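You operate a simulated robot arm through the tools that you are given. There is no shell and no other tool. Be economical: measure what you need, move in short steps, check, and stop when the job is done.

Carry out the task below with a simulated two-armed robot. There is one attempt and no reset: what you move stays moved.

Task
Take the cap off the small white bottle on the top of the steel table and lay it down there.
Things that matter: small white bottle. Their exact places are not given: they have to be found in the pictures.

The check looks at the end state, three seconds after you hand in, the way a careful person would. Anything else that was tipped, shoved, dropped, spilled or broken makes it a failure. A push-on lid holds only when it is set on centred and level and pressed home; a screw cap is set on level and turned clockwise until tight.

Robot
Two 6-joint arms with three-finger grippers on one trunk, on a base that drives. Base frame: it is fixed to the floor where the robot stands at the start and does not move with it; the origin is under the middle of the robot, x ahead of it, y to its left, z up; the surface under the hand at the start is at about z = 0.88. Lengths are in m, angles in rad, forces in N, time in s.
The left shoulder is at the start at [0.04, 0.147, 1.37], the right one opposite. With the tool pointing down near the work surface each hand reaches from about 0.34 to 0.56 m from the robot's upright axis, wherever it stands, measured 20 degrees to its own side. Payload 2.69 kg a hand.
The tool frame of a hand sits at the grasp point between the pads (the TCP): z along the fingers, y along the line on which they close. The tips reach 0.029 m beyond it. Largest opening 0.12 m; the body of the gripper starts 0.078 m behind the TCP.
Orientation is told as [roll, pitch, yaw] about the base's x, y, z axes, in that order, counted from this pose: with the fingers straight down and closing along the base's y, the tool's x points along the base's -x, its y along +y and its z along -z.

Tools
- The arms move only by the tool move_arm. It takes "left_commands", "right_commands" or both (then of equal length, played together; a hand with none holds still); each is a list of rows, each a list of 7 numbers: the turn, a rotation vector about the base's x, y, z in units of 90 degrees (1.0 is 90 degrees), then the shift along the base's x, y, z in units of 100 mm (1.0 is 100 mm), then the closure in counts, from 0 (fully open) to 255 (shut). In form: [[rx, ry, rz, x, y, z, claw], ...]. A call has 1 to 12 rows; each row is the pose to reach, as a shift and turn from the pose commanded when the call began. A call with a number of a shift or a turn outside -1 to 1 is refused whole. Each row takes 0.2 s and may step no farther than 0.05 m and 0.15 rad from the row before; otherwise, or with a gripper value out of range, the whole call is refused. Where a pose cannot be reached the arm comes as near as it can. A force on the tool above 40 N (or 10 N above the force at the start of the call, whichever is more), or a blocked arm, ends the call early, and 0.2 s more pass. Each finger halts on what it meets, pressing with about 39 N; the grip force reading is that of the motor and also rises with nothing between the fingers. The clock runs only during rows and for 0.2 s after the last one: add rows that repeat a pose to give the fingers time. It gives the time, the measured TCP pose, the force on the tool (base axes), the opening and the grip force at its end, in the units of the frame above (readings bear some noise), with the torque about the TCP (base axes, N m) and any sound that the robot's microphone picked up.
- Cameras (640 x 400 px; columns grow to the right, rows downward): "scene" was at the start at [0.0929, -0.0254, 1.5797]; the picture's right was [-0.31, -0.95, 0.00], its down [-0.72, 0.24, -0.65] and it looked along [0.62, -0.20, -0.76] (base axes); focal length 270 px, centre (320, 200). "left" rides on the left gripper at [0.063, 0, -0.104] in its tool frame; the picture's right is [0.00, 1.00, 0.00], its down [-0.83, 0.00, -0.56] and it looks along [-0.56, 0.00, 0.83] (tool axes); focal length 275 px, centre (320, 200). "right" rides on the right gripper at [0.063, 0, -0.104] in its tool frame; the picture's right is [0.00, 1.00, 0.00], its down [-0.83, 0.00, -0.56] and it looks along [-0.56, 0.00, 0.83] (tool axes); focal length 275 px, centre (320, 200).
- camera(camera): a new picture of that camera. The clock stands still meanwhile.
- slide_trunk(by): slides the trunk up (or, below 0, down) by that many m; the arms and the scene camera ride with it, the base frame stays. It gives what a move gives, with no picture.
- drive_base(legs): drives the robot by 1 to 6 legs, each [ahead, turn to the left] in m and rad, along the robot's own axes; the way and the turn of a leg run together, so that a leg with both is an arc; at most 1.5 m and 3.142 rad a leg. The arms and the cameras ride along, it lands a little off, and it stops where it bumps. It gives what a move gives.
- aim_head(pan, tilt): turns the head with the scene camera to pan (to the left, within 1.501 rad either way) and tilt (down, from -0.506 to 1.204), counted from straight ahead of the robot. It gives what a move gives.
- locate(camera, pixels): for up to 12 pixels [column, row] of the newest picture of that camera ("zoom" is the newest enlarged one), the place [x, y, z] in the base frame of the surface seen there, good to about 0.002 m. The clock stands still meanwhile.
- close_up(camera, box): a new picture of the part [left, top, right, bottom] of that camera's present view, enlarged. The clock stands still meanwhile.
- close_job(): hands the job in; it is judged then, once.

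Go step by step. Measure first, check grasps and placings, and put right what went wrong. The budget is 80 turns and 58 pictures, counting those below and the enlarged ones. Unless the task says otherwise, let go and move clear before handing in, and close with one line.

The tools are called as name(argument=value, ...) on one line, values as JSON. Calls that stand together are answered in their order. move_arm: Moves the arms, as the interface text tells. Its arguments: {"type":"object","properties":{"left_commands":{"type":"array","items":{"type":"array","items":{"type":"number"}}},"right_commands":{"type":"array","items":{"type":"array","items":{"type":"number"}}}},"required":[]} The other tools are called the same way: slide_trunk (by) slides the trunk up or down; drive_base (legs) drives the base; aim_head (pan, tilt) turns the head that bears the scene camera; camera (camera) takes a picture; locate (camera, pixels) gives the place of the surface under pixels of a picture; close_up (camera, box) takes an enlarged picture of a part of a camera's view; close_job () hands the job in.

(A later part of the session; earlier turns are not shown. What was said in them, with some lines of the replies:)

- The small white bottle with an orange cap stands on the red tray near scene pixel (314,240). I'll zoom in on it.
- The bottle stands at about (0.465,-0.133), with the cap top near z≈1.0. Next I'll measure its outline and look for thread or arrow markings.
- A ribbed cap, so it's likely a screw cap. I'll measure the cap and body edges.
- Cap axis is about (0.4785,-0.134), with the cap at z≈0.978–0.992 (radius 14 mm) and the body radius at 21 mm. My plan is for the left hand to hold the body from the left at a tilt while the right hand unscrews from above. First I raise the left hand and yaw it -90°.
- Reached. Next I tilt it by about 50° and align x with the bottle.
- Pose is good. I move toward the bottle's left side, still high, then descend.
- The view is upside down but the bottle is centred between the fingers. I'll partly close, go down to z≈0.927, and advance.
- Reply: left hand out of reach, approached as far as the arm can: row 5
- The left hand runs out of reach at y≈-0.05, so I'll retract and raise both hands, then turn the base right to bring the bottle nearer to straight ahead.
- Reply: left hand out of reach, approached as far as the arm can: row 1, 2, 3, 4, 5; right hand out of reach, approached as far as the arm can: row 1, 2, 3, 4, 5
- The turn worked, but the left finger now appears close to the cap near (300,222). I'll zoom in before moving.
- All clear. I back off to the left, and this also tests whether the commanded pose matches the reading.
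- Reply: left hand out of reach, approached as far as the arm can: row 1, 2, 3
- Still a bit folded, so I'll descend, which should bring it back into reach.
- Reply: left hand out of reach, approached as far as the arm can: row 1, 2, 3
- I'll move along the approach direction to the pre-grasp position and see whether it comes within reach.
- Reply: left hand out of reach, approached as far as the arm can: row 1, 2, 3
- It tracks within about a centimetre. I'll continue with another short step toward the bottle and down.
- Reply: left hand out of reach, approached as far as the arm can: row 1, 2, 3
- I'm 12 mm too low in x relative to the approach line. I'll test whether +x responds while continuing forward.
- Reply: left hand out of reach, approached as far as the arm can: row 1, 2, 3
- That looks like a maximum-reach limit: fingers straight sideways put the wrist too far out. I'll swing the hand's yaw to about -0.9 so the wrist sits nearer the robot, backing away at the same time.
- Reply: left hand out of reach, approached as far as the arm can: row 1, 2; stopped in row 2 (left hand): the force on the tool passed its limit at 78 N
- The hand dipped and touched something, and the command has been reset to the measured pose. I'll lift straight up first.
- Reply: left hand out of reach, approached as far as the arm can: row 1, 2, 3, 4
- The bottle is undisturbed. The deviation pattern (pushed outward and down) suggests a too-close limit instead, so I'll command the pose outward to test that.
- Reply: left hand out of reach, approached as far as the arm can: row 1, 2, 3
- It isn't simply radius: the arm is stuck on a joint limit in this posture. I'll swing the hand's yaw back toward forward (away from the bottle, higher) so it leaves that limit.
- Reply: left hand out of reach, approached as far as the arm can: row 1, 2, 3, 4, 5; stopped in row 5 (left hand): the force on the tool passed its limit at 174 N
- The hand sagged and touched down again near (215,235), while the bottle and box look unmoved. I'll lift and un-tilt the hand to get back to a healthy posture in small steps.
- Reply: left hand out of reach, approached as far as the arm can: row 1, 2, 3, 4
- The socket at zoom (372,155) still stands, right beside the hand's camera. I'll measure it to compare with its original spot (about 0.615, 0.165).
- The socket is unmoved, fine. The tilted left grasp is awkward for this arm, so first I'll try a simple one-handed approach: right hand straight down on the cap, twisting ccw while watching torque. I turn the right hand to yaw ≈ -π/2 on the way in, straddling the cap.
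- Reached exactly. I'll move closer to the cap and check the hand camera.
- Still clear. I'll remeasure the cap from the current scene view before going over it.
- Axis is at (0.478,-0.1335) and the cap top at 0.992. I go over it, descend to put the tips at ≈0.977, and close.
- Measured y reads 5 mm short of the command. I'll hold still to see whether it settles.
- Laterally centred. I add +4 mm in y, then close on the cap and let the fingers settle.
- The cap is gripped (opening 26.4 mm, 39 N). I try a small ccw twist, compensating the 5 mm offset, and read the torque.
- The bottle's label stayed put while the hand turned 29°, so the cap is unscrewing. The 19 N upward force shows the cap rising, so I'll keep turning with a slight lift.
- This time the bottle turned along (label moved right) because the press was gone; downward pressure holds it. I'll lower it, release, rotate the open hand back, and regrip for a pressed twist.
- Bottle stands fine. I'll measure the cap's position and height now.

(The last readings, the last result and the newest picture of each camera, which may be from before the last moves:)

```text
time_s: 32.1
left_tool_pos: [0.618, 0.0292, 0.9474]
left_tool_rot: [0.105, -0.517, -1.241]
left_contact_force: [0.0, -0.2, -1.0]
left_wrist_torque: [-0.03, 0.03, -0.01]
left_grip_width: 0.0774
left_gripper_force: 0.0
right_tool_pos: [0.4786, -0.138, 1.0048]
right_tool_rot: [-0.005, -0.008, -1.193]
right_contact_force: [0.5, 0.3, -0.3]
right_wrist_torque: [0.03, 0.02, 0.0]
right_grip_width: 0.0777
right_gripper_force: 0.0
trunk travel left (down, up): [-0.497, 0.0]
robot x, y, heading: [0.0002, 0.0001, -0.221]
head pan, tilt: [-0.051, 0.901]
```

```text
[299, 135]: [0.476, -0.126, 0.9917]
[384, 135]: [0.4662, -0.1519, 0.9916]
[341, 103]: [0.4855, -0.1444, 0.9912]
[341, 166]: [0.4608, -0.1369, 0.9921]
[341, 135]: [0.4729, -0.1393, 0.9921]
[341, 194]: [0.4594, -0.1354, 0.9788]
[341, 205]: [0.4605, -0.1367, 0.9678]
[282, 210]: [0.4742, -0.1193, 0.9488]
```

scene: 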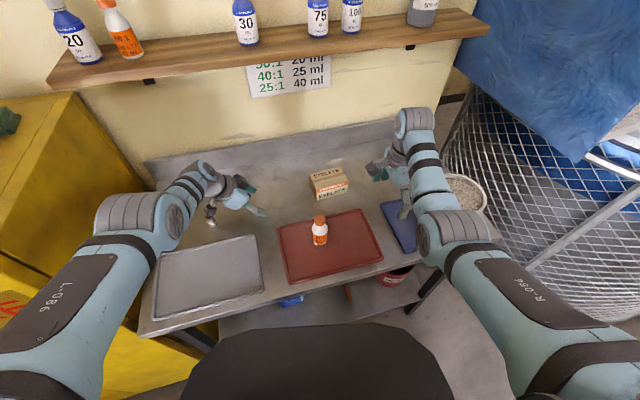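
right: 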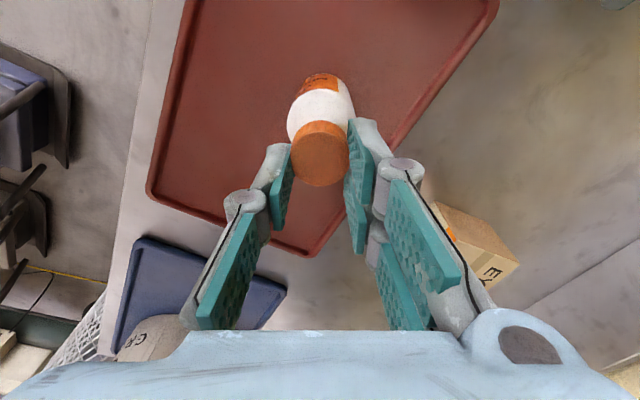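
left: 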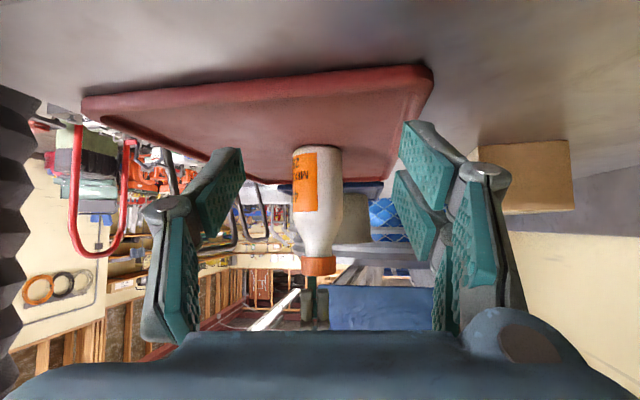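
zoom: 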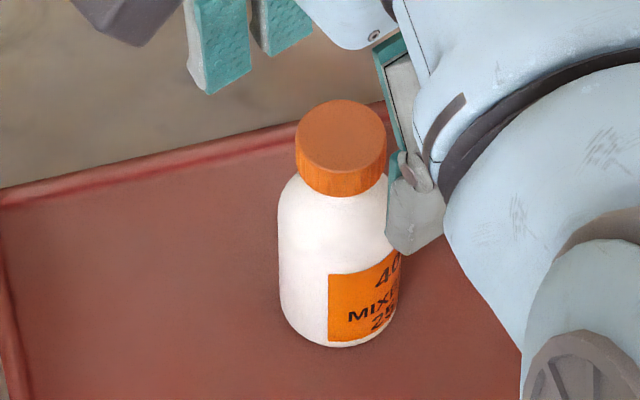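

The cap centre is now (0.472,-0.139). I recentre, turn a bit further back, grip, and press down gently to read the stiffness.

move_arm(right_commands=[[0, 0, -0.08, -0.03, 0, 0, 90], [0, 0, -0.16, -0.065, -0.01, 0, 90], [0, 0, -0.2, -0.065, -0.01, 0, 90], [0, 0, -0.2, -0.065, -0.01, 0, 180], [0, 0, -0.2, -0.065, -0.01, 0, 255], [0, 0, -0.2, -0.065, -0.01, 0, 255], [0, 0, -0.2, -0.065, -0.01, 0, 255], [0, 0, -0.2, -0.065, -0.01, -0.01, 255], [0, 0, -0.2, -0.065, -0.01, -0.01, 255]])

```text
time_s: 34.1
left_tool_pos: [0.6167, 0.0302, 0.9481]
left_tool_rot: [0.106, -0.516, -1.241]
left_contact_force: [-0.1, -0.9, 0.4]
left_wrist_torque: [0.0, -0.02, 0.02]
left_grip_width: 0.0777
left_gripper_force: 0.1
right_tool_pos: [0.473, -0.1423, 1.0042]
right_tool_rot: [0.002, -0.013, -1.511]
right_contact_force: [-0.3, 1.1, 10.4]
right_wrist_torque: [0.04, -0.17, 0.02]
right_grip_width: 0.0276
right_gripper_force: 38.9
trunk travel left (down, up): [-0.497, 0.0]
robot x, y, heading: [0.0011, -0.0018, -0.223]
head pan, tilt: [-0.051, 0.901]
```

Roughly 10 N per mm. I press 1 mm more and twist 36°, watching forces.

move_arm(right_commands=[[0, 0, 0, 0, 0, -0.01, 255], [0, 0, 0.08, 0, 0, -0.012, 255], [0, 0, 0.16, 0, 0, -0.012, 255], [0, 0, 0.24, 0, 0, -0.012, 255], [0, 0, 0.32, 0, 0, -0.012, 255], [0, 0, 0.4, 0, 0, -0.012, 255]])

close_up(camera="scene", box=[295, 203, 345, 253])

```text
time_s: 35.5
left_tool_pos: [0.6149, 0.0309, 0.9484]
left_tool_rot: [0.106, -0.52, -1.241]
left_contact_force: [-0.1, -0.6, -0.5]
left_wrist_torque: [-0.01, 0.03, 0.01]
left_grip_width: 0.0775
left_gripper_force: 0.0
right_tool_pos: [0.4742, -0.1417, 1.004]
right_tool_rot: [-0.006, -0.014, -0.882]
right_contact_force: [4.7, 1.8, 22.7]
right_wrist_torque: [-0.04, -0.19, 0.02]
right_grip_width: 0.0268
right_gripper_force: 38.3
trunk travel left (down, up): [-0.497, 0.0]
robot x, y, heading: [-0.0017, -0.0038, -0.221]
head pan, tilt: [-0.051, 0.901]
```

```text
8.00 times, centred on (320, 228) of scene
```

zoom: 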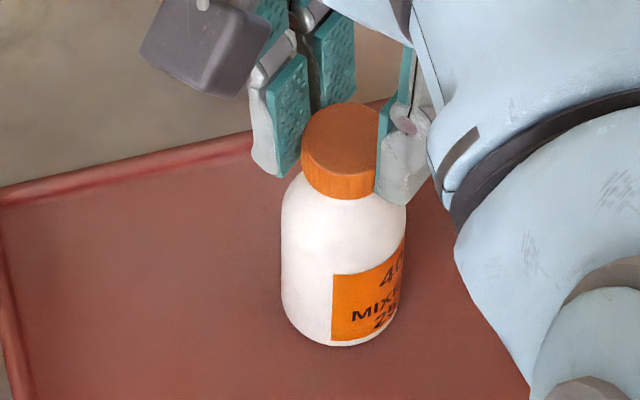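

The label stayed nearly still, so pressing works. I continue 79° further under the same pressure.

move_arm(right_commands=[[0, 0, 0.08, 0, 0, 0, 255], [0, 0, 0.16, 0, 0, 0, 255], [0, 0, 0.24, 0, 0, 0.001, 255], [0, 0, 0.32, 0, 0, 0.001, 255], [0, 0, 0.4, 0, 0, 0.002, 255], [0, 0, 0.48, 0, 0, 0.002, 255], [0, 0, 0.56, 0, 0, 0.003, 255], [0, 0, 0.64, 0, 0, 0.003, 255], [0, 0, 0.72, 0, 0, 0.004, 255], [0, 0, 0.8, 0, 0, 0.004, 255], [0, 0, 0.88, 0, 0, 0.004, 255]])

close_up(camera="scene", box=[295, 203, 345, 253])

```text
time_s: 37.9
left_tool_pos: [0.6143, 0.0302, 0.949]
left_tool_rot: [0.106, -0.519, -1.241]
left_contact_force: [0.0, -0.2, 0.2]
left_wrist_torque: [0.01, 0.0, 0.0]
left_grip_width: 0.0776
left_gripper_force: 0.0
right_tool_pos: [0.4731, -0.1421, 1.0037]
right_tool_rot: [-0.013, 0.003, 0.5]
right_contact_force: [-1.8, 2.5, 18.0]
right_wrist_torque: [0.12, -0.06, -0.03]
right_grip_width: 0.0266
right_gripper_force: 39.1
trunk travel left (down, up): [-0.497, 0.0]
robot x, y, heading: [0.0012, 0.0, -0.224]
head pan, tilt: [-0.051, 0.901]
```

```text
8.00 times, centred on (320, 228) of scene
```

zoom: 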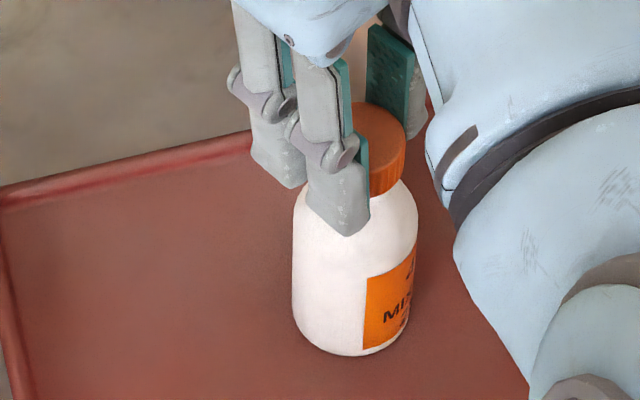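

The bottle turned a bit but most of the turn went into the cap. I continue 60° more with a little more pressure.

move_arm(right_commands=[[0, 0, 0.08, 0, 0, -0.006, 255], [0, 0, 0.16, 0, 0, -0.006, 255], [0, 0, 0.24, 0, 0, -0.006, 255], [0, 0, 0.32, 0, 0, -0.006, 255], [0, 0, 0.4, 0, 0, -0.006, 255], [0, 0, 0.48, 0, 0, -0.006, 255], [0, 0, 0.56, 0, 0, -0.006, 255], [0, 0, 0.64, 0, 0, -0.006, 255]])

close_up(camera="scene", box=[295, 203, 345, 253])

```text
time_s: 39.7
left_tool_pos: [0.6139, 0.0304, 0.9493]
left_tool_rot: [0.108, -0.52, -1.243]
left_contact_force: [-0.2, 0.4, -0.4]
left_wrist_torque: [0.01, 0.02, -0.01]
left_grip_width: 0.078
left_gripper_force: 0.0
right_tool_pos: [0.472, -0.1423, 1.005]
right_tool_rot: [-0.005, 0.015, 1.506]
right_contact_force: [-3.3, 0.9, 21.2]
right_wrist_torque: [0.18, 0.15, 0.02]
right_grip_width: 0.0267
right_gripper_force: 38.7
trunk travel left (down, up): [-0.497, 0.0]
robot x, y, heading: [-0.003, 0.0002, -0.219]
head pan, tilt: [-0.051, 0.901]
```

```text
8.00 times, centred on (320, 228) of scene
```

zoom: 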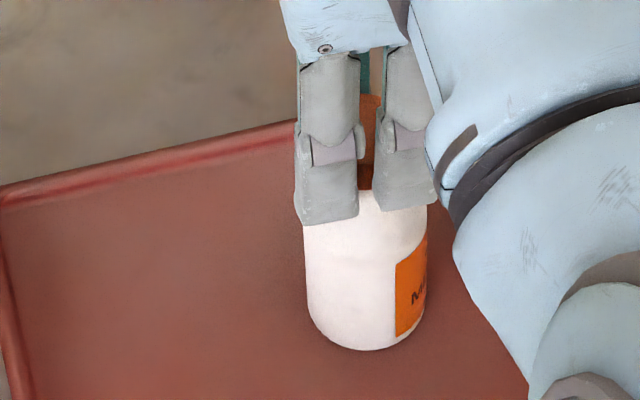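

z rose by 1.3 mm despite added pressing, so the cap is climbing. I release, measure the cap, and rotate back for another stroke.

move_arm(right_commands=[[0, 0, 0, 0, 0, 0.01, 255], [0, 0, 0, 0, 0, 0.015, 150], [0, 0, 0, 0, 0, 0.015, 90], [0, 0, -0.09, 0, 0, 0.015, 90], [0, 0, -0.18, 0, 0, 0.015, 90], [0, 0, -0.27, 0, 0, 0.015, 90], [0, 0, -0.36, 0, 0, 0.015, 90], [0, 0, -0.45, 0, 0, 0.015, 90], [0, 0, -0.54, 0, 0, 0.015, 90], [0, 0, -0.63, 0, 0, 0.015, 90], [0, 0, -0.72, 0, 0, 0.015, 90], [0, 0, -0.81, 0, 0, 0.015, 90]])

move_arm(right_commands=[[0, 0, -0.09, 0, 0, 0, 90], [0, 0, -0.18, 0, 0, 0, 90], [0, 0, -0.27, 0, 0, 0, 90], [0, 0, -0.36, 0, 0, 0, 90], [0, 0, -0.45, 0, 0, 0, 90], [0, 0, -0.54, 0, 0, 0, 90], [0, 0, -0.63, 0, 0, 0, 90], [0, 0, -0.72, 0, 0, 0, 90], [0, 0, -0.81, 0, 0, 0, 90], [0, 0, -0.9, 0, 0, 0, 90], [0, 0, -0.98, 0, 0, 0, 90], [0, 0, -0.98, 0, 0, 0, 90]])

close_up(camera="scene", box=[295, 203, 345, 253])

```text
time_s: 42.3
left_tool_pos: [0.6188, 0.029, 0.9473]
left_tool_rot: [0.104, -0.516, -1.24]
left_contact_force: [0.6, 0.1, 0.3]
left_wrist_torque: [0.02, -0.01, 0.01]
left_grip_width: 0.0776
left_gripper_force: 0.1
right_tool_pos: [0.473, -0.1421, 1.0015]
right_tool_rot: [-0.009, 0.009, 0.229]
right_contact_force: [-0.3, -0.1, -0.7]
right_wrist_torque: [0.0, 0.02, 0.02]
right_grip_width: 0.0776
right_gripper_force: 0.1
trunk travel left (down, up): [-0.497, 0.0]
robot x, y, heading: [0.0014, 0.0017, -0.222]
head pan, tilt: [-0.051, 0.901]
```

```text
time_s: 44.9
left_tool_pos: [0.6175, 0.0292, 0.9482]
left_tool_rot: [0.103, -0.516, -1.24]
left_contact_force: [0.0, -0.1, 0.1]
left_wrist_torque: [-0.01, -0.01, -0.04]
left_grip_width: 0.0774
left_gripper_force: 0.0
right_tool_pos: [0.4741, -0.1436, 1.003]
right_tool_rot: [-0.006, -0.011, -1.307]
right_contact_force: [-0.8, 0.5, -0.1]
right_wrist_torque: [0.0, -0.02, 0.01]
right_grip_width: 0.078
right_gripper_force: 0.0
trunk travel left (down, up): [-0.497, 0.0]
robot x, y, heading: [-0.0014, 0.0014, -0.219]
head pan, tilt: [-0.051, 0.901]
```

```text
8.00 times, centred on (320, 228) of scene
```

zoom: 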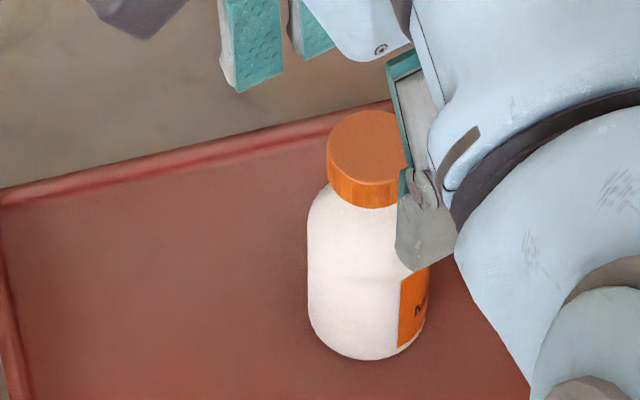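

locate(camera="zoom", pixels=[[331, 148], [400, 140], [368, 114], [368, 180], [368, 148], [368, 203], [368, 220], [312, 225]])

camera(camera="right")

```text
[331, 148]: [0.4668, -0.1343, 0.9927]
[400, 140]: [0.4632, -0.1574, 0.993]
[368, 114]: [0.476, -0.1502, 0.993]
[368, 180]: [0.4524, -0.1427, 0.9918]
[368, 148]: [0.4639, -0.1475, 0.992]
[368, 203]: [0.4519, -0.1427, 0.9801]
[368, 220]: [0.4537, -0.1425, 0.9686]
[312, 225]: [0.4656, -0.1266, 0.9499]
```

```text
24 pictures are left
```

right: 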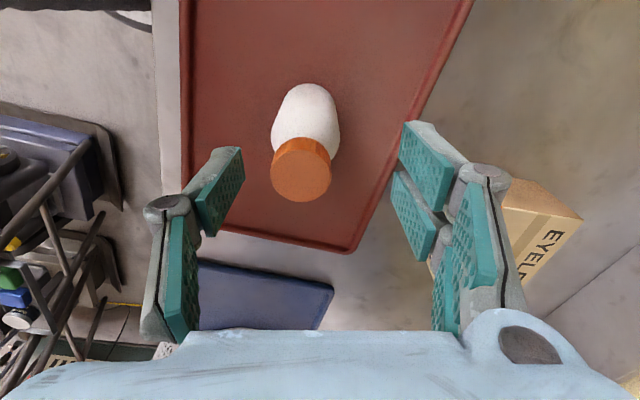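

The cap walked to about (0.464,-0.147), since the fingers stop independently and keep off-centre errors. I recentre the hand and verify with its camera, wanting the cap at column 320.

move_arm(right_commands=[[0, 0, -0.08, -0.05, -0.015, 0, 90], [0, 0, -0.16, -0.095, -0.03, 0, 90], [0, 0, -0.16, -0.095, -0.03, 0, 90]])

close_up(camera="right", box=[240, 80, 400, 240])

```text
time_s: 45.7
left_tool_pos: [0.617, 0.0306, 0.9465]
left_tool_rot: [0.103, -0.517, -1.24]
left_contact_force: [-0.4, 0.5, 0.5]
left_wrist_torque: [0.02, -0.04, 0.01]
left_grip_width: 0.0776
left_gripper_force: 0.1
right_tool_pos: [0.4705, -0.1524, 1.0083]
right_tool_rot: [0.009, -0.023, -1.565]
right_contact_force: [-0.5, -0.5, 0.0]
right_wrist_torque: [0.0, 0.02, -0.02]
right_grip_width: 0.0777
right_gripper_force: 0.0
right hand out of reach, approached as far as the arm can: row 2, 3
trunk travel left (down, up): [-0.497, 0.0]
robot x, y, heading: [0.0004, 0.0007, -0.22]
head pan, tilt: [-0.051, 0.901]
```

```text
2.50 times, centred on (320, 160) of right
```

zoom: 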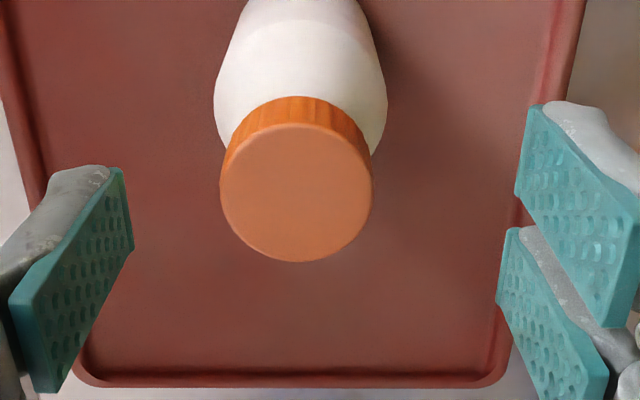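

At yaw ≈ -1.57 the right hand reaches a limit here. I return to yaw ≈ -1.15 where it's comfortable and recheck centring.

move_arm(right_commands=[[0, 0, 0.08, 0, 0, 0, 90], [0, 0, 0.16, 0, 0, 0, 90], [0, 0, 0.26, 0, 0, 0, 90], [0, 0, 0.26, 0, 0, 0, 90]])

close_up(camera="right", box=[240, 80, 400, 240])

```text
refused: row 3 steps farther than a row can; nothing moved
```

```text
2.50 times, centred on (320, 160) of right
```

zoom: 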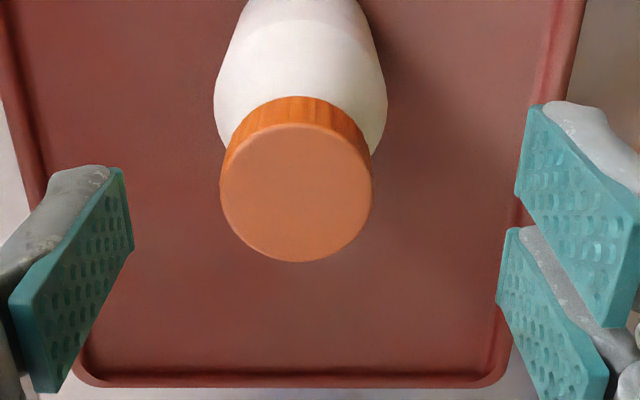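

The step was too large, so I'll split it into smaller rows.

move_arm(right_commands=[[0, 0, 0.08, 0, 0, 0, 90], [0, 0, 0.16, 0, 0, 0, 90], [0, 0, 0.24, 0, 0, 0, 90], [0, 0, 0.27, 0, 0, 0, 90]])

close_up(camera="right", box=[240, 80, 400, 240])

```text
time_s: 46.7
left_tool_pos: [0.6181, 0.03, 0.947]
left_tool_rot: [0.106, -0.517, -1.242]
left_contact_force: [-0.4, 0.0, 1.3]
left_wrist_torque: [0.0, -0.02, 0.0]
left_grip_width: 0.0777
left_gripper_force: 0.1
right_tool_pos: [0.4661, -0.1565, 1.0033]
right_tool_rot: [-0.01, -0.021, -1.139]
right_contact_force: [-0.5, -0.5, 0.7]
right_wrist_torque: [-0.02, 0.01, -0.01]
right_grip_width: 0.0776
right_gripper_force: 0.1
trunk travel left (down, up): [-0.497, 0.0]
robot x, y, heading: [-0.0001, -0.0032, -0.221]
head pan, tilt: [-0.051, 0.901]
```

```text
2.50 times, centred on (320, 160) of right
```

zoom: 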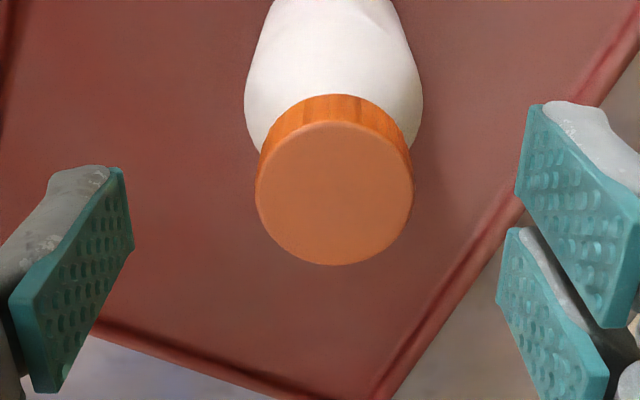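

The hand view puts the cap at (0.4647,-0.1463), in agreement with the earlier location. I shift by (-1.4,+10) mm, level the slight tilt, and verify.

move_arm(right_commands=[[0.006, 0.013, 0, -0.014, 0.1, 0, 90], [0.006, 0.013, 0, -0.014, 0.1, 0, 90]])

close_up(camera="right", box=[240, 80, 400, 240])

```text
time_s: 47.3
left_tool_pos: [0.6175, 0.0289, 0.9479]
left_tool_rot: [0.104, -0.517, -1.239]
left_contact_force: [0.8, -0.3, -0.3]
left_wrist_torque: [0.04, -0.01, -0.01]
left_grip_width: 0.0774
left_gripper_force: 0.1
right_tool_pos: [0.4669, -0.1451, 1.0001]
right_tool_rot: [-0.026, 0.007, -1.139]
right_contact_force: [-0.2, 0.0, -0.3]
right_wrist_torque: [-0.02, 0.02, -0.01]
right_grip_width: 0.0778
right_gripper_force: 0.0
right hand out of reach, approached as far as the arm can: row 1, 2
trunk travel left (down, up): [-0.497, 0.0]
robot x, y, heading: [-0.0021, 0.0008, -0.221]
head pan, tilt: [-0.051, 0.901]
```

```text
2.50 times, centred on (320, 160) of right
```

zoom: 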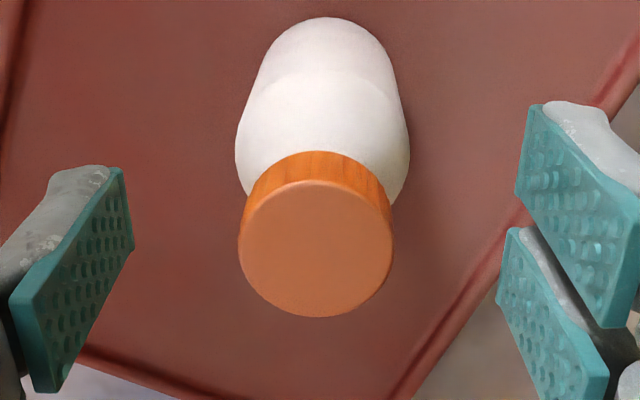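

The cap has drifted about 1 cm too close for the arm to stay level here (z sagging, out-of-reach flags). I'll slide the hand out sideways and back the base off 4 cm.

move_arm(right_commands=[[0, 0, 0, 0.1, -0.2, 0.03, 90], [0, 0, 0, 0.2, -0.45, 0.03, 90], [0, 0, 0, 0.3, -0.7, 0.03, 90], [0, 0, 0, 0.35, -0.8, 0.03, 90]])

drive_base(legs=[[-0.04, 0]])

close_up(camera="scene", box=[180, 120, 420, 280])

```text
time_s: 48.3
left_tool_pos: [0.6172, 0.0295, 0.9476]
left_tool_rot: [0.106, -0.516, -1.242]
left_contact_force: [0.1, 0.7, 0.2]
left_wrist_torque: [0.01, -0.02, 0.04]
left_grip_width: 0.0779
left_gripper_force: 0.0
right_tool_pos: [0.5012, -0.2099, 1.0065]
right_tool_rot: [-0.014, 0.019, -1.118]
right_contact_force: [0.8, -0.7, -0.1]
right_wrist_torque: [0.03, 0.02, 0.01]
right_grip_width: 0.0776
right_gripper_force: 0.1
trunk travel left (down, up): [-0.497, 0.0]
robot x, y, heading: [0.0015, 0.0026, -0.221]
head pan, tilt: [-0.051, 0.901]
```

```text
time_s: 49.2
left_tool_pos: [0.5873, 0.0381, 0.9432]
left_tool_rot: [0.096, -0.511, -1.235]
left_contact_force: [1.0, -0.5, 0.0]
left_wrist_torque: [-0.02, 0.1, -0.04]
left_grip_width: 0.0778
left_gripper_force: 0.0
right_tool_pos: [0.4703, -0.2007, 1.0023]
right_tool_rot: [-0.022, 0.022, -1.117]
right_contact_force: [0.8, -0.2, -0.2]
right_wrist_torque: [0.01, 0.07, -0.02]
right_grip_width: 0.0778
right_gripper_force: 0.0
trunk travel left (down, up): [-0.497, 0.0]
robot x, y, heading: [-0.0383, 0.0071, -0.223]
head pan, tilt: [-0.051, 0.901]
```

```text
2.50 times, centred on (300, 200) of scene
```

zoom: 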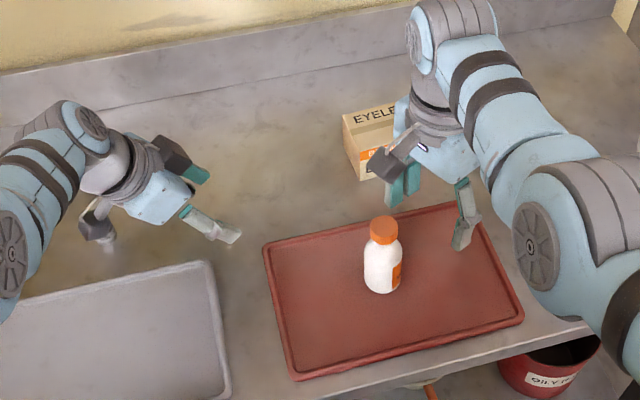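

Bottle is upright and clear. I level the right hand and move in around the cap with fingers fully open.

move_arm(right_commands=[[0.014, -0.014, 0, 0, 0, 0.04, 0], [0.014, -0.014, 0, 0, 0.1, 0.04, 0], [0.014, -0.014, 0, -0.03, 0.3, 0.04, 0], [0.014, -0.014, 0, -0.056, 0.544, 0.04, 0], [0.014, -0.014, 0, -0.056, 0.544, 0.04, 0]])

close_up(camera="right", box=[240, 80, 400, 240])

```text
time_s: 50.4
left_tool_pos: [0.5785, 0.0388, 0.9468]
left_tool_rot: [0.106, -0.516, -1.24]
left_contact_force: [-0.4, -0.4, 0.4]
left_wrist_torque: [0.0, -0.06, 0.02]
left_grip_width: 0.0776
left_gripper_force: 0.0
right_tool_pos: [0.4566, -0.1456, 1.011]
right_tool_rot: [0.014, 0.028, -1.115]
right_contact_force: [0.1, 0.9, 1.2]
right_wrist_torque: [0.05, 0.0, 0.01]
right_grip_width: 0.1199
right_gripper_force: 0.1
trunk travel left (down, up): [-0.497, 0.0]
robot x, y, heading: [-0.0395, 0.0095, -0.221]
head pan, tilt: [-0.051, 0.901]
```

```text
2.50 times, centred on (320, 160) of right
```

zoom: 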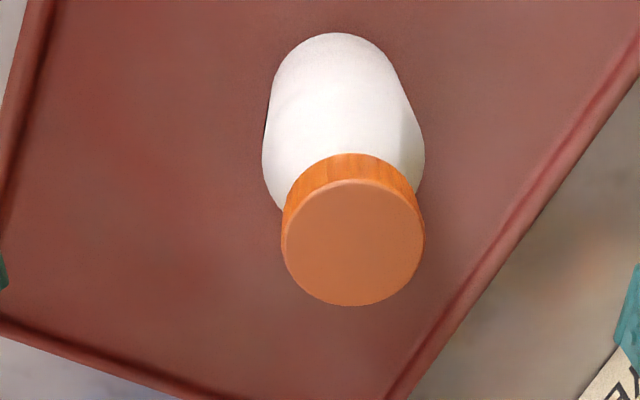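

In reach now. The cap lies at (0.4646,-0.1473), so I shift +8 mm x, level, and go down to z≈1.004.

move_arm(right_commands=[[-0.009, -0.018, 0, 0.08, -0.015, -0.03, 40], [-0.009, -0.018, 0, 0.08, -0.015, -0.07, 90], [-0.009, -0.018, 0, 0.08, -0.015, -0.07, 90]])

close_up(camera="right", box=[240, 80, 400, 240])

```text
time_s: 51.2
left_tool_pos: [0.5808, 0.039, 0.9467]
left_tool_rot: [0.104, -0.513, -1.239]
left_contact_force: [1.0, -0.3, -0.4]
left_wrist_torque: [-0.01, 0.02, -0.01]
left_grip_width: 0.0774
left_gripper_force: 0.1
right_tool_pos: [0.4656, -0.1473, 1.0042]
right_tool_rot: [0.034, 0.003, -1.116]
right_contact_force: [-0.1, -1.5, 0.1]
right_wrist_torque: [0.0, -0.01, 0.02]
right_grip_width: 0.0778
right_gripper_force: 0.1
trunk travel left (down, up): [-0.497, 0.0]
robot x, y, heading: [-0.0412, 0.007, -0.222]
head pan, tilt: [-0.051, 0.901]
```

```text
2.50 times, centred on (320, 160) of right
```

zoom: 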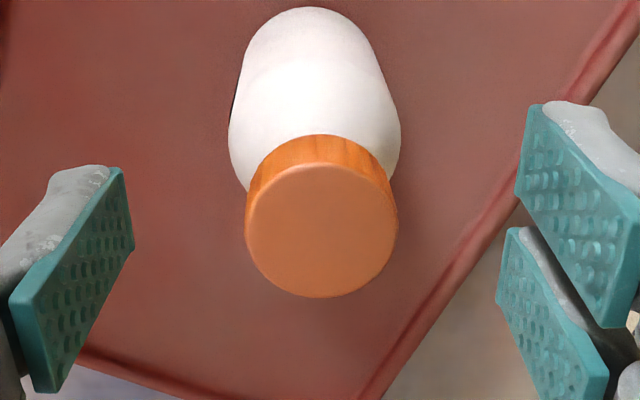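

Well centred (cap at column 321, expected row). I correct the 2° lean, grip, and press about 2 mm.

move_arm(right_commands=[[-0.0095, 0.0195, 0, 0, 0, 0, 90], [-0.0095, 0.0195, 0, 0, 0, 0, 180], [-0.0095, 0.0195, 0, 0, 0, 0, 255], [-0.0095, 0.0195, 0, 0, 0, 0, 255], [-0.0095, 0.0195, 0, 0, 0, 0, 255], [-0.0095, 0.0195, 0, 0, 0, -0.01, 255], [-0.0095, 0.0195, 0, 0, 0, -0.02, 255], [-0.0095, 0.0195, 0, 0, 0, -0.02, 255]])

```text
time_s: 53.0
left_tool_pos: [0.579, 0.0389, 0.9482]
left_tool_rot: [0.105, -0.516, -1.24]
left_contact_force: [-0.9, -0.1, -0.8]
left_wrist_torque: [-0.01, -0.01, 0.01]
left_grip_width: 0.0779
left_gripper_force: 0.0
right_tool_pos: [0.4633, -0.1454, 1.0031]
right_tool_rot: [0.005, 0.001, -1.115]
right_contact_force: [1.5, -2.4, 11.7]
right_wrist_torque: [-0.23, 0.1, -0.02]
right_grip_width: 0.0268
right_gripper_force: 38.4
trunk travel left (down, up): [-0.497, 0.0]
robot x, y, heading: [-0.0389, 0.0063, -0.226]
head pan, tilt: [-0.051, 0.901]
```

Gripped with about 12 N of press. I press another 1.2 mm and twist 79° ccw.

move_arm(right_commands=[[0, 0, 0, 0, 0, -0.012, 255], [0, 0, 0.08, 0, 0, -0.012, 255], [0, 0, 0.16, 0, 0, -0.012, 255], [0, 0, 0.24, 0, 0, -0.012, 255], [0, 0, 0.32, 0, 0, -0.012, 255], [0, 0, 0.4, 0, 0, -0.012, 255], [0, 0, 0.48, 0, 0, -0.012, 255], [0, 0, 0.56, 0, 0, -0.012, 255], [0, 0, 0.64, 0, 0, -0.012, 255], [0, 0, 0.72, 0, 0, -0.012, 255], [0, 0, 0.8, 0, 0, -0.012, 255], [0, 0, 0.88, 0, 0, -0.012, 255]])

close_up(camera="scene", box=[295, 188, 345, 238])

```text
time_s: 55.6
left_tool_pos: [0.5788, 0.0389, 0.9479]
left_tool_rot: [0.106, -0.518, -1.239]
left_contact_force: [0.9, -1.2, -0.2]
left_wrist_torque: [0.01, 0.05, 0.0]
left_grip_width: 0.0774
left_gripper_force: 0.0
right_tool_pos: [0.4631, -0.1453, 1.002]
right_tool_rot: [-0.001, 0.0, 0.269]
right_contact_force: [7.3, 0.7, 28.7]
right_wrist_torque: [-0.09, -0.52, -0.02]
right_grip_width: 0.027
right_gripper_force: 39.0
trunk travel left (down, up): [-0.497, 0.0]
robot x, y, heading: [-0.0373, 0.0095, -0.224]
head pan, tilt: [-0.051, 0.901]
```

```text
8.00 times, centred on (320, 213) of scene
```

zoom: 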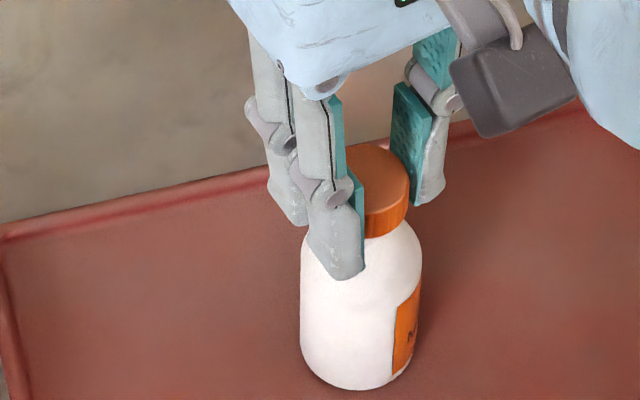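

The bottle hardly turned while the hand went 79°, and force climbed to 29 N. I continue another 79°, easing up slightly.

move_arm(right_commands=[[0, 0, 0.08, 0, 0, 0.004, 255], [0, 0, 0.16, 0, 0, 0.004, 255], [0, 0, 0.24, 0, 0, 0.005, 255], [0, 0, 0.32, 0, 0, 0.006, 255], [0, 0, 0.4, 0, 0, 0.006, 255], [0, 0, 0.48, 0, 0, 0.007, 255], [0, 0, 0.56, 0, 0, 0.007, 255], [0, 0, 0.64, 0, 0, 0.008, 255], [0, 0, 0.72, 0, 0, 0.008, 255], [0, 0, 0.8, 0, 0, 0.008, 255], [0, 0, 0.88, 0, 0, 0.008, 255]])

close_up(camera="scene", box=[295, 188, 345, 238])

```text
time_s: 58.0
left_tool_pos: [0.5801, 0.0388, 0.9472]
left_tool_rot: [0.105, -0.516, -1.239]
left_contact_force: [-0.7, 0.3, -0.5]
left_wrist_torque: [-0.04, 0.01, 0.03]
left_grip_width: 0.0775
left_gripper_force: 0.0
right_tool_pos: [0.4639, -0.1474, 1.0014]
right_tool_rot: [0.001, 0.004, 1.649]
right_contact_force: [-0.7, 0.7, 1.5]
right_wrist_torque: [0.04, 0.02, -0.03]
right_grip_width: 0.0266
right_gripper_force: 38.9
right hand out of reach, approached as far as the arm can: row 5
trunk travel left (down, up): [-0.497, 0.0]
robot x, y, heading: [-0.0371, 0.0054, -0.227]
head pan, tilt: [-0.051, 0.901]
```

```text
8.00 times, centred on (320, 213) of scene
```

zoom: 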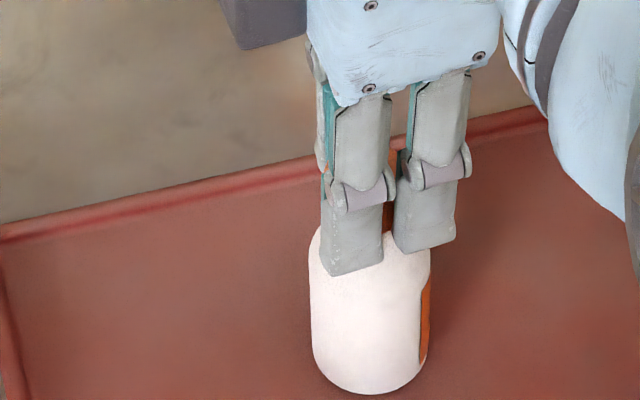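

Force dropped to about zero. I test with a gentle 8 mm lift to see whether the cap is free.

move_arm(right_commands=[[0, 0, 0, 0, 0, 0.02, 255], [0, 0, 0, 0, 0, 0.04, 255], [0, 0, 0, 0, 0, 0.06, 255], [0, 0, 0, 0, 0, 0.08, 255]])

close_up(camera="scene", box=[295, 188, 345, 238])

```text
time_s: 59.0
left_tool_pos: [0.5797, 0.0396, 0.9474]
left_tool_rot: [0.104, -0.517, -1.241]
left_contact_force: [0.8, 0.4, -0.3]
left_wrist_torque: [-0.04, 0.02, 0.01]
left_grip_width: 0.0777
left_gripper_force: 0.1
right_tool_pos: [0.4652, -0.1466, 1.009]
right_tool_rot: [0.004, 0.006, 1.649]
right_contact_force: [-0.3, 0.4, -0.8]
right_wrist_torque: [0.0, -0.04, -0.01]
right_grip_width: 0.0268
right_gripper_force: 38.9
trunk travel left (down, up): [-0.497, 0.0]
robot x, y, heading: [-0.0351, 0.0099, -0.225]
head pan, tilt: [-0.051, 0.901]
```

```text
8.00 times, centred on (320, 213) of scene
```

zoom: 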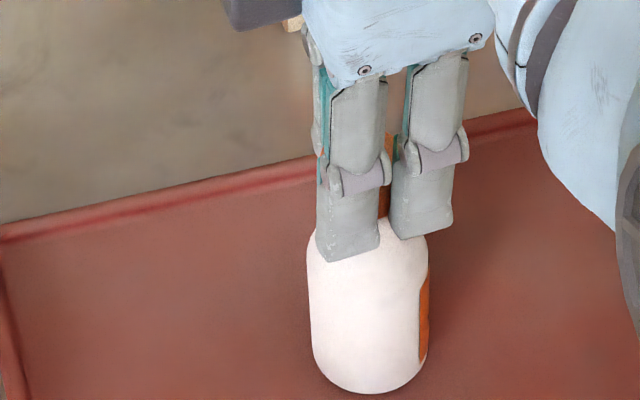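

The hand rose about 12 px while the bottle base stayed at row 392, so the cap seems free. I lift another 25 mm and look.

move_arm(right_commands=[[0, 0, 0, 0, 0, 0.06, 255], [0, 0, 0, 0, 0, 0.12, 255], [0, 0, 0, 0, 0, 0.18, 255], [0, 0, 0, 0, 0, 0.25, 255], [0, 0, 0, 0, 0, 0.25, 255]])

close_up(camera="scene", box=[285, 168, 355, 238])

```text
time_s: 60.2
left_tool_pos: [0.5801, 0.0389, 0.9479]
left_tool_rot: [0.105, -0.516, -1.239]
left_contact_force: [0.0, -0.5, 0.1]
left_wrist_torque: [0.03, 0.02, 0.03]
left_grip_width: 0.0773
left_gripper_force: 0.0
right_tool_pos: [0.4641, -0.1464, 1.0334]
right_tool_rot: [0.001, 0.003, 1.649]
right_contact_force: [-0.2, -0.2, 0.7]
right_wrist_torque: [0.01, -0.02, 0.03]
right_grip_width: 0.0267
right_gripper_force: 39.0
trunk travel left (down, up): [-0.497, 0.0]
robot x, y, heading: [-0.0422, 0.0066, -0.221]
head pan, tilt: [-0.051, 0.901]
```

```text
5.71 times, centred on (320, 203) of scene
```

zoom: 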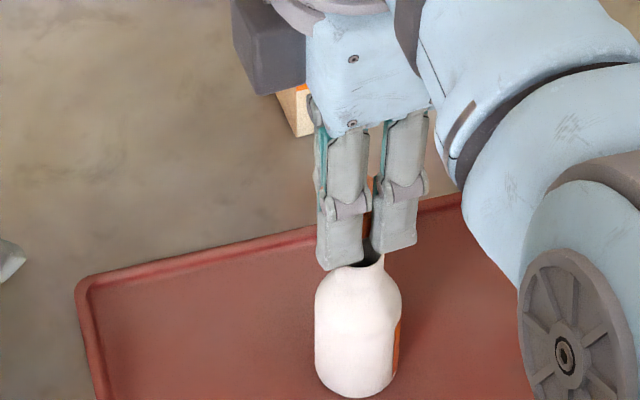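

The neck is open and the cap is in the fingers, with the bottle still upright. Now I look for bare steel to lay the cap on, likely the strip between the red and blue trays.

camera(camera="scene")

```text
12 pictures are left
```

scene: 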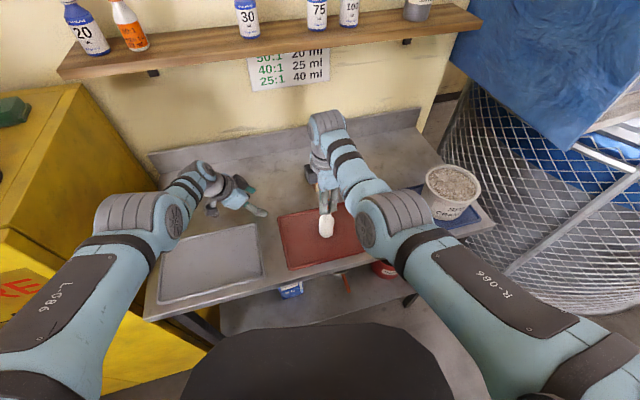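

The strip, computed from the first hand picture, is bare steel at y≈-0.348…-0.289, x≈0.38…0.55. I'll check the bucket's edge and view the held cap before moving there.

locate(camera="scene", pixels=[[427, 178], [430, 205], [452, 172], [478, 180], [450, 208], [418, 190], [400, 130]])

camera(camera="right")

```text
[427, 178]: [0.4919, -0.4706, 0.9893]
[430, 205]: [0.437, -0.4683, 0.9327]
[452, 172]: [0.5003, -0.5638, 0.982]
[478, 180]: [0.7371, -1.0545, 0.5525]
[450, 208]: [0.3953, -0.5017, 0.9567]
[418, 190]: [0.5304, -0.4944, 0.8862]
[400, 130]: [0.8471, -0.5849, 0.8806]
```

```text
11 pictures are left
```

right: 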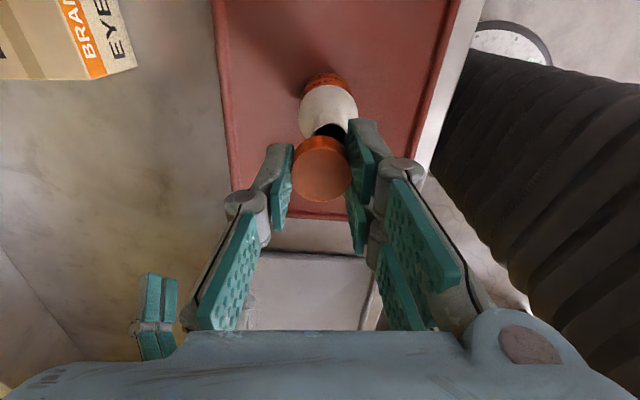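

The cap is held level; the bucket edge at y≈-0.465 leaves room. I carry it right at this height.

move_arm(right_commands=[[0, 0, 0, 0, -0.2, 0.02, 255], [0, 0, 0, 0, -0.5, 0.02, 255], [0, 0, 0, -0.1, -0.8, 0.02, 255], [0, 0, 0, -0.15, -1.0, 0.02, 255]])

move_arm(right_commands=[[0, 0, 0, -0.1, -0.3, 0, 255], [0, 0, 0, -0.15, -0.72, 0, 255], [0, 0, 0, -0.15, -0.72, -0.3, 255], [0, 0, 0, -0.15, -0.72, -0.3, 255]])

camera(camera="right")

camera(camera="scene")

```text
time_s: 61.2
left_tool_pos: [0.5789, 0.0396, 0.948]
left_tool_rot: [0.103, -0.515, -1.24]
left_contact_force: [0.4, 0.7, -0.1]
left_wrist_torque: [0.03, -0.01, -0.01]
left_grip_width: 0.0776
left_gripper_force: 0.0
right_tool_pos: [0.4506, -0.2463, 1.0351]
right_tool_rot: [0.003, 0.002, 1.65]
right_contact_force: [0.3, -0.5, -0.1]
right_wrist_torque: [-0.03, 0.0, -0.05]
right_grip_width: 0.0265
right_gripper_force: 39.4
trunk travel left (down, up): [-0.497, 0.0]
robot x, y, heading: [-0.0397, 0.0087, -0.225]
head pan, tilt: [-0.051, 0.901]
```

```text
time_s: 62.2
left_tool_pos: [0.5807, 0.0401, 0.9464]
left_tool_rot: [0.104, -0.516, -1.237]
left_contact_force: [-0.4, 0.2, 0.1]
left_wrist_torque: [-0.03, 0.0, 0.04]
left_grip_width: 0.0777
left_gripper_force: 0.0
right_tool_pos: [0.4351, -0.3178, 1.0059]
right_tool_rot: [0.002, 0.004, 1.649]
right_contact_force: [0.5, 0.4, 0.3]
right_wrist_torque: [-0.04, 0.01, 0.0]
right_grip_width: 0.0265
right_gripper_force: 38.8
trunk travel left (down, up): [-0.497, 0.0]
robot x, y, heading: [-0.037, 0.0061, -0.22]
head pan, tilt: [-0.051, 0.901]
```

```text
10 pictures are left
```

right: 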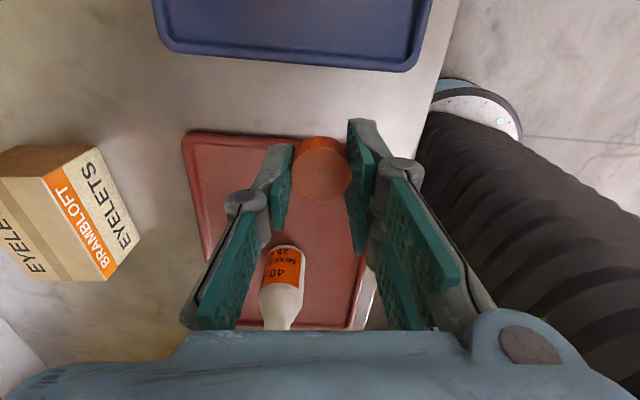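

```text
9 pictures are left
```

scene: 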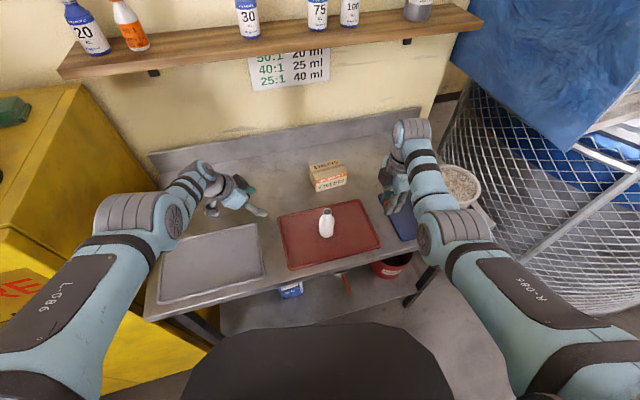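

Bottle stands open and undisturbed. I locate the tray edges in the hand picture to confirm the bare strip.

locate(camera="right", pixels=[[290, 100], [380, 100], [240, 55], [380, 72], [240, 133], [400, 150], [290, 80], [290, 125]])

```text
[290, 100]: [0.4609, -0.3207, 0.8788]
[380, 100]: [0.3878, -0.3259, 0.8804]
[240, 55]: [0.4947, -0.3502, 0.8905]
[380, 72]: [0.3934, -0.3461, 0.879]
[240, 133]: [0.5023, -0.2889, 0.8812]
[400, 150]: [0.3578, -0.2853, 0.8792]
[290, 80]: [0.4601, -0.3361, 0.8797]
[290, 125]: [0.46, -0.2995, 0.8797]
```

Strip confirmed (table z≈0.8797). I lower so that the tips end about 2 mm above the steel.

move_arm(right_commands=[[0, 0, 0, 0, 0, -0.3, 255], [0, 0, 0, 0, 0, -0.6, 255], [0, 0, 0, 0, 0, -0.8, 255], [0, 0, 0, 0, 0, -0.9, 255], [0, 0, 0, 0, 0, -0.95, 255], [0, 0, 0, 0, 0, -0.95, 255]])

close_up(camera="right", box=[220, 80, 420, 240])

```text
time_s: 63.6
left_tool_pos: [0.5801, 0.0382, 0.9471]
left_tool_rot: [0.105, -0.516, -1.24]
left_contact_force: [-0.4, 0.3, -0.2]
left_wrist_torque: [-0.01, -0.01, -0.02]
left_grip_width: 0.0778
left_gripper_force: 0.1
right_tool_pos: [0.4233, -0.3153, 0.9166]
right_tool_rot: [0.002, 0.004, 1.65]
right_contact_force: [0.5, -0.7, -0.5]
right_wrist_torque: [0.01, 0.0, 0.03]
right_grip_width: 0.0265
right_gripper_force: 39.3
right hand out of reach, approached as far as the arm can: row 3, 4, 5, 6
trunk travel left (down, up): [-0.497, 0.0]
robot x, y, heading: [-0.0382, 0.0077, -0.225]
head pan, tilt: [-0.051, 0.901]
```

```text
2.50 times, centred on (320, 160) of right
```

zoom: 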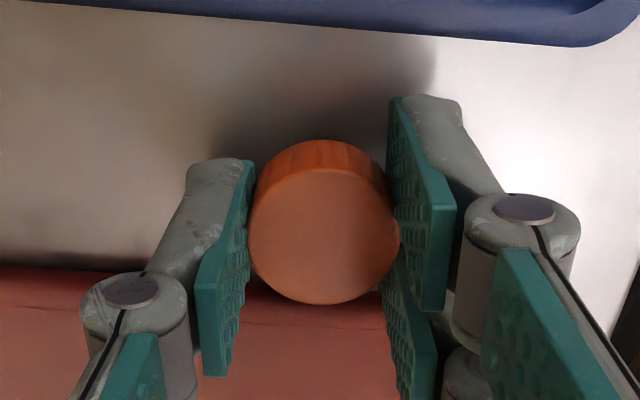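

At full reach I'm still 6 mm high. I pull 30 mm toward the robot along the strip and finish lowering.

move_arm(right_commands=[[0, 0, 0, -0.15, -0.01, 0.05, 255], [0, 0, 0, -0.3, -0.02, 0.05, 255], [0, 0, 0, -0.35, -0.02, 0, 255], [0, 0, 0, -0.35, -0.02, 0, 255]])

close_up(camera="right", box=[220, 80, 420, 240])

```text
time_s: 64.6
left_tool_pos: [0.5794, 0.0399, 0.9469]
left_tool_rot: [0.103, -0.517, -1.239]
left_contact_force: [-0.8, -0.1, -1.0]
left_wrist_torque: [-0.02, -0.01, 0.02]
left_grip_width: 0.0775
left_gripper_force: 0.0
right_tool_pos: [0.3884, -0.3173, 0.9166]
right_tool_rot: [0.001, 0.004, 1.648]
right_contact_force: [0.3, -0.3, -0.2]
right_wrist_torque: [-0.02, 0.02, -0.01]
right_grip_width: 0.0265
right_gripper_force: 39.3
trunk travel left (down, up): [-0.497, 0.0]
robot x, y, heading: [-0.0402, 0.0121, -0.224]
head pan, tilt: [-0.051, 0.901]
```

```text
2.50 times, centred on (320, 160) of right
```

zoom: 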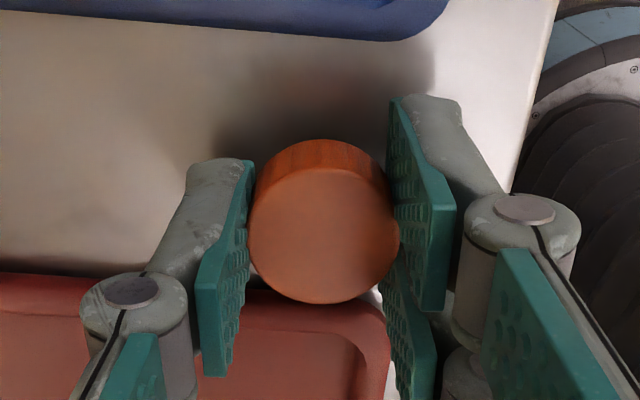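

Reachable now. I lower 5.5 mm, 1 cm further from the table edge, watching force.

move_arm(right_commands=[[0, 0, 0, 0.08, 0, 0, 255], [0, 0, 0, 0.08, 0, -0.03, 255], [0, 0, 0, 0.08, 0, -0.055, 255], [0, 0, 0, 0.08, 0, -0.055, 255]])

locate(camera="right", pixels=[[438, 120], [432, 140]])

```text
time_s: 65.6
left_tool_pos: [0.5797, 0.0392, 0.9473]
left_tool_rot: [0.106, -0.516, -1.238]
left_contact_force: [0.6, -0.1, -0.8]
left_wrist_torque: [-0.03, 0.0, -0.01]
left_grip_width: 0.0775
left_gripper_force: 0.0
right_tool_pos: [0.3962, -0.3191, 0.9089]
right_tool_rot: [0.001, 0.004, 1.649]
right_contact_force: [0.7, 0.6, 0.5]
right_wrist_torque: [-0.02, -0.01, -0.02]
right_grip_width: 0.0264
right_gripper_force: 39.1
trunk travel left (down, up): [-0.497, 0.0]
robot x, y, heading: [-0.0374, 0.013, -0.224]
head pan, tilt: [-0.051, 0.901]
```

```text
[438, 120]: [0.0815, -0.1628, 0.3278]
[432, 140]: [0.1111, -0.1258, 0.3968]
```

Tips are practically at the steel with no force. I open gently.

move_arm(right_commands=[[0, 0, 0, 0, 0, 0, 190], [0, 0, 0, 0, 0, 0, 170], [0, 0, 0, 0, 0, 0, 130], [0, 0, 0, 0, 0, 0, 110], [0, 0, 0, 0, 0, 0, 110]])

close_up(camera="right", box=[220, 80, 420, 240])

```text
time_s: 66.8
left_tool_pos: [0.5797, 0.0398, 0.9474]
left_tool_rot: [0.105, -0.517, -1.239]
left_contact_force: [-0.8, 0.1, -0.3]
left_wrist_torque: [-0.04, -0.01, -0.02]
left_grip_width: 0.0774
left_gripper_force: 0.1
right_tool_pos: [0.3962, -0.3186, 0.9099]
right_tool_rot: [0.001, 0.003, 1.649]
right_contact_force: [0.2, 0.3, -0.4]
right_wrist_torque: [0.01, -0.02, 0.01]
right_grip_width: 0.0683
right_gripper_force: 0.0
trunk travel left (down, up): [-0.497, 0.0]
robot x, y, heading: [-0.0356, 0.0074, -0.226]
head pan, tilt: [-0.051, 0.901]
```

```text
2.50 times, centred on (320, 160) of right
```

zoom: 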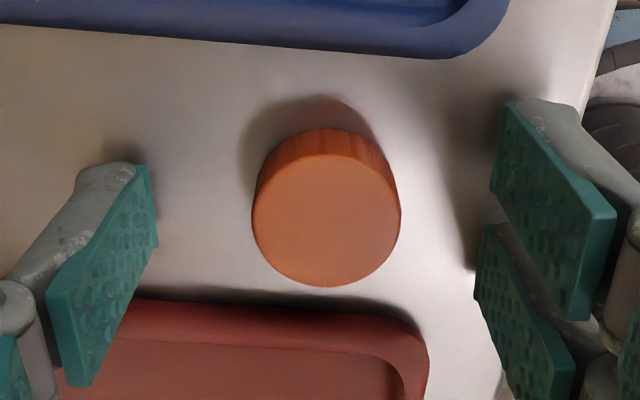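

The cap lies flat on bare steel between the trays. I raise the hand straight up and take a last look.

move_arm(right_commands=[[0, 0, 0, 0, 0, 0.2, 110], [0, 0, 0, 0, 0, 0.5, 110], [0, 0, 0, 0, 0, 0.8, 110], [0, 0, 0, 0.1, 0, 0.9, 110], [0, 0, 0, 0.5, 0, 0.9, 110]])

camera(camera="scene")

close_up(camera="scene", box=[140, 140, 480, 320])

camera(camera="left")

```text
time_s: 68.0
left_tool_pos: [0.5807, 0.0397, 0.9461]
left_tool_rot: [0.103, -0.516, -1.238]
left_contact_force: [0.0, 0.0, -0.1]
left_wrist_torque: [0.0, -0.01, -0.06]
left_grip_width: 0.0777
left_gripper_force: 0.0
right_tool_pos: [0.4497, -0.3195, 0.9993]
right_tool_rot: [0.002, 0.003, 1.648]
right_contact_force: [0.3, -0.3, 0.6]
right_wrist_torque: [-0.01, 0.06, 0.0]
right_grip_width: 0.0682
right_gripper_force: 0.0
trunk travel left (down, up): [-0.497, 0.0]
robot x, y, heading: [-0.037, 0.0077, -0.226]
head pan, tilt: [-0.051, 0.901]
```

```text
5 pictures are left
```

scene: 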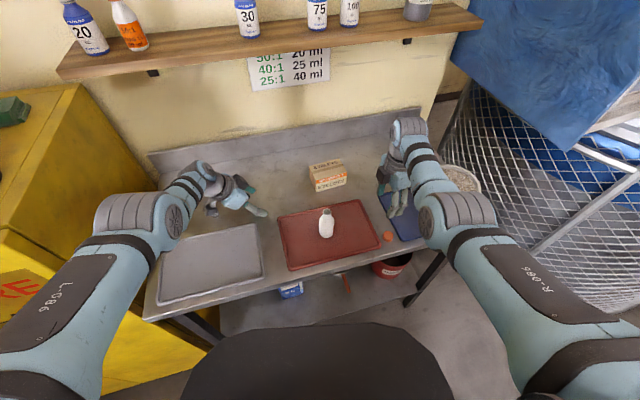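

```text
1.88 times, centred on (310, 230) of scene
```

zoom: 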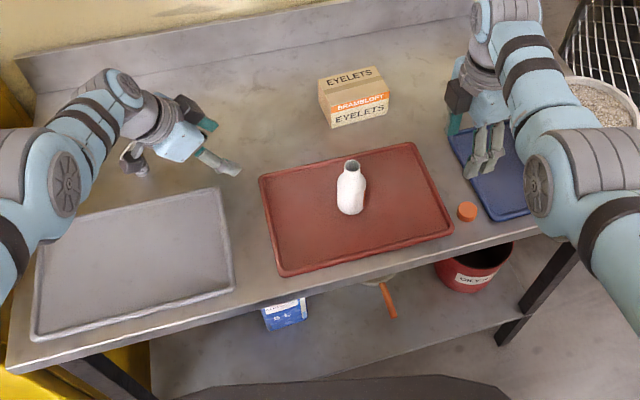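

```text
3 pictures are left
```

left: 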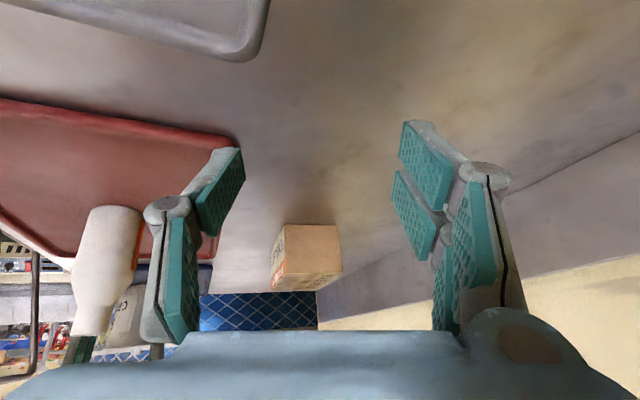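

The cap at zoom (467,211) lies on the steel and the bottle stands open. One last check that the socket at zoom (140,168) stayed put.

locate(camera="zoom", pixels=[[143, 168], [143, 176], [467, 211], [350, 208], [349, 163]])

close_up(camera="scene", box=[190, 190, 250, 240])

```text
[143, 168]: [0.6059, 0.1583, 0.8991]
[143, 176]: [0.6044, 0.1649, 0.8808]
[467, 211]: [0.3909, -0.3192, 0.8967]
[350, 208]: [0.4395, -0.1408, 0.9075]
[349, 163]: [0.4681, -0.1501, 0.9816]
```

```text
8.00 times, centred on (220, 215) of scene
```

zoom: 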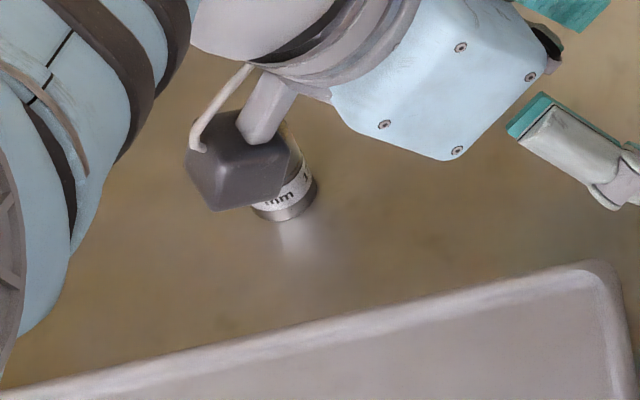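

The socket is upright in its original spot, the bottle stands open, the cap lies on the steel and both hands are clear, so I'm handing in.

close_job()

```text
The job is handed in.
```

The cap is off the small white bottle and lies flat on the bare steel between the red and blue trays. The bottle is upright on the red tray, turned and about 2 cm from where it started. The left hand touched down twice early on, but nothing else looked moved.
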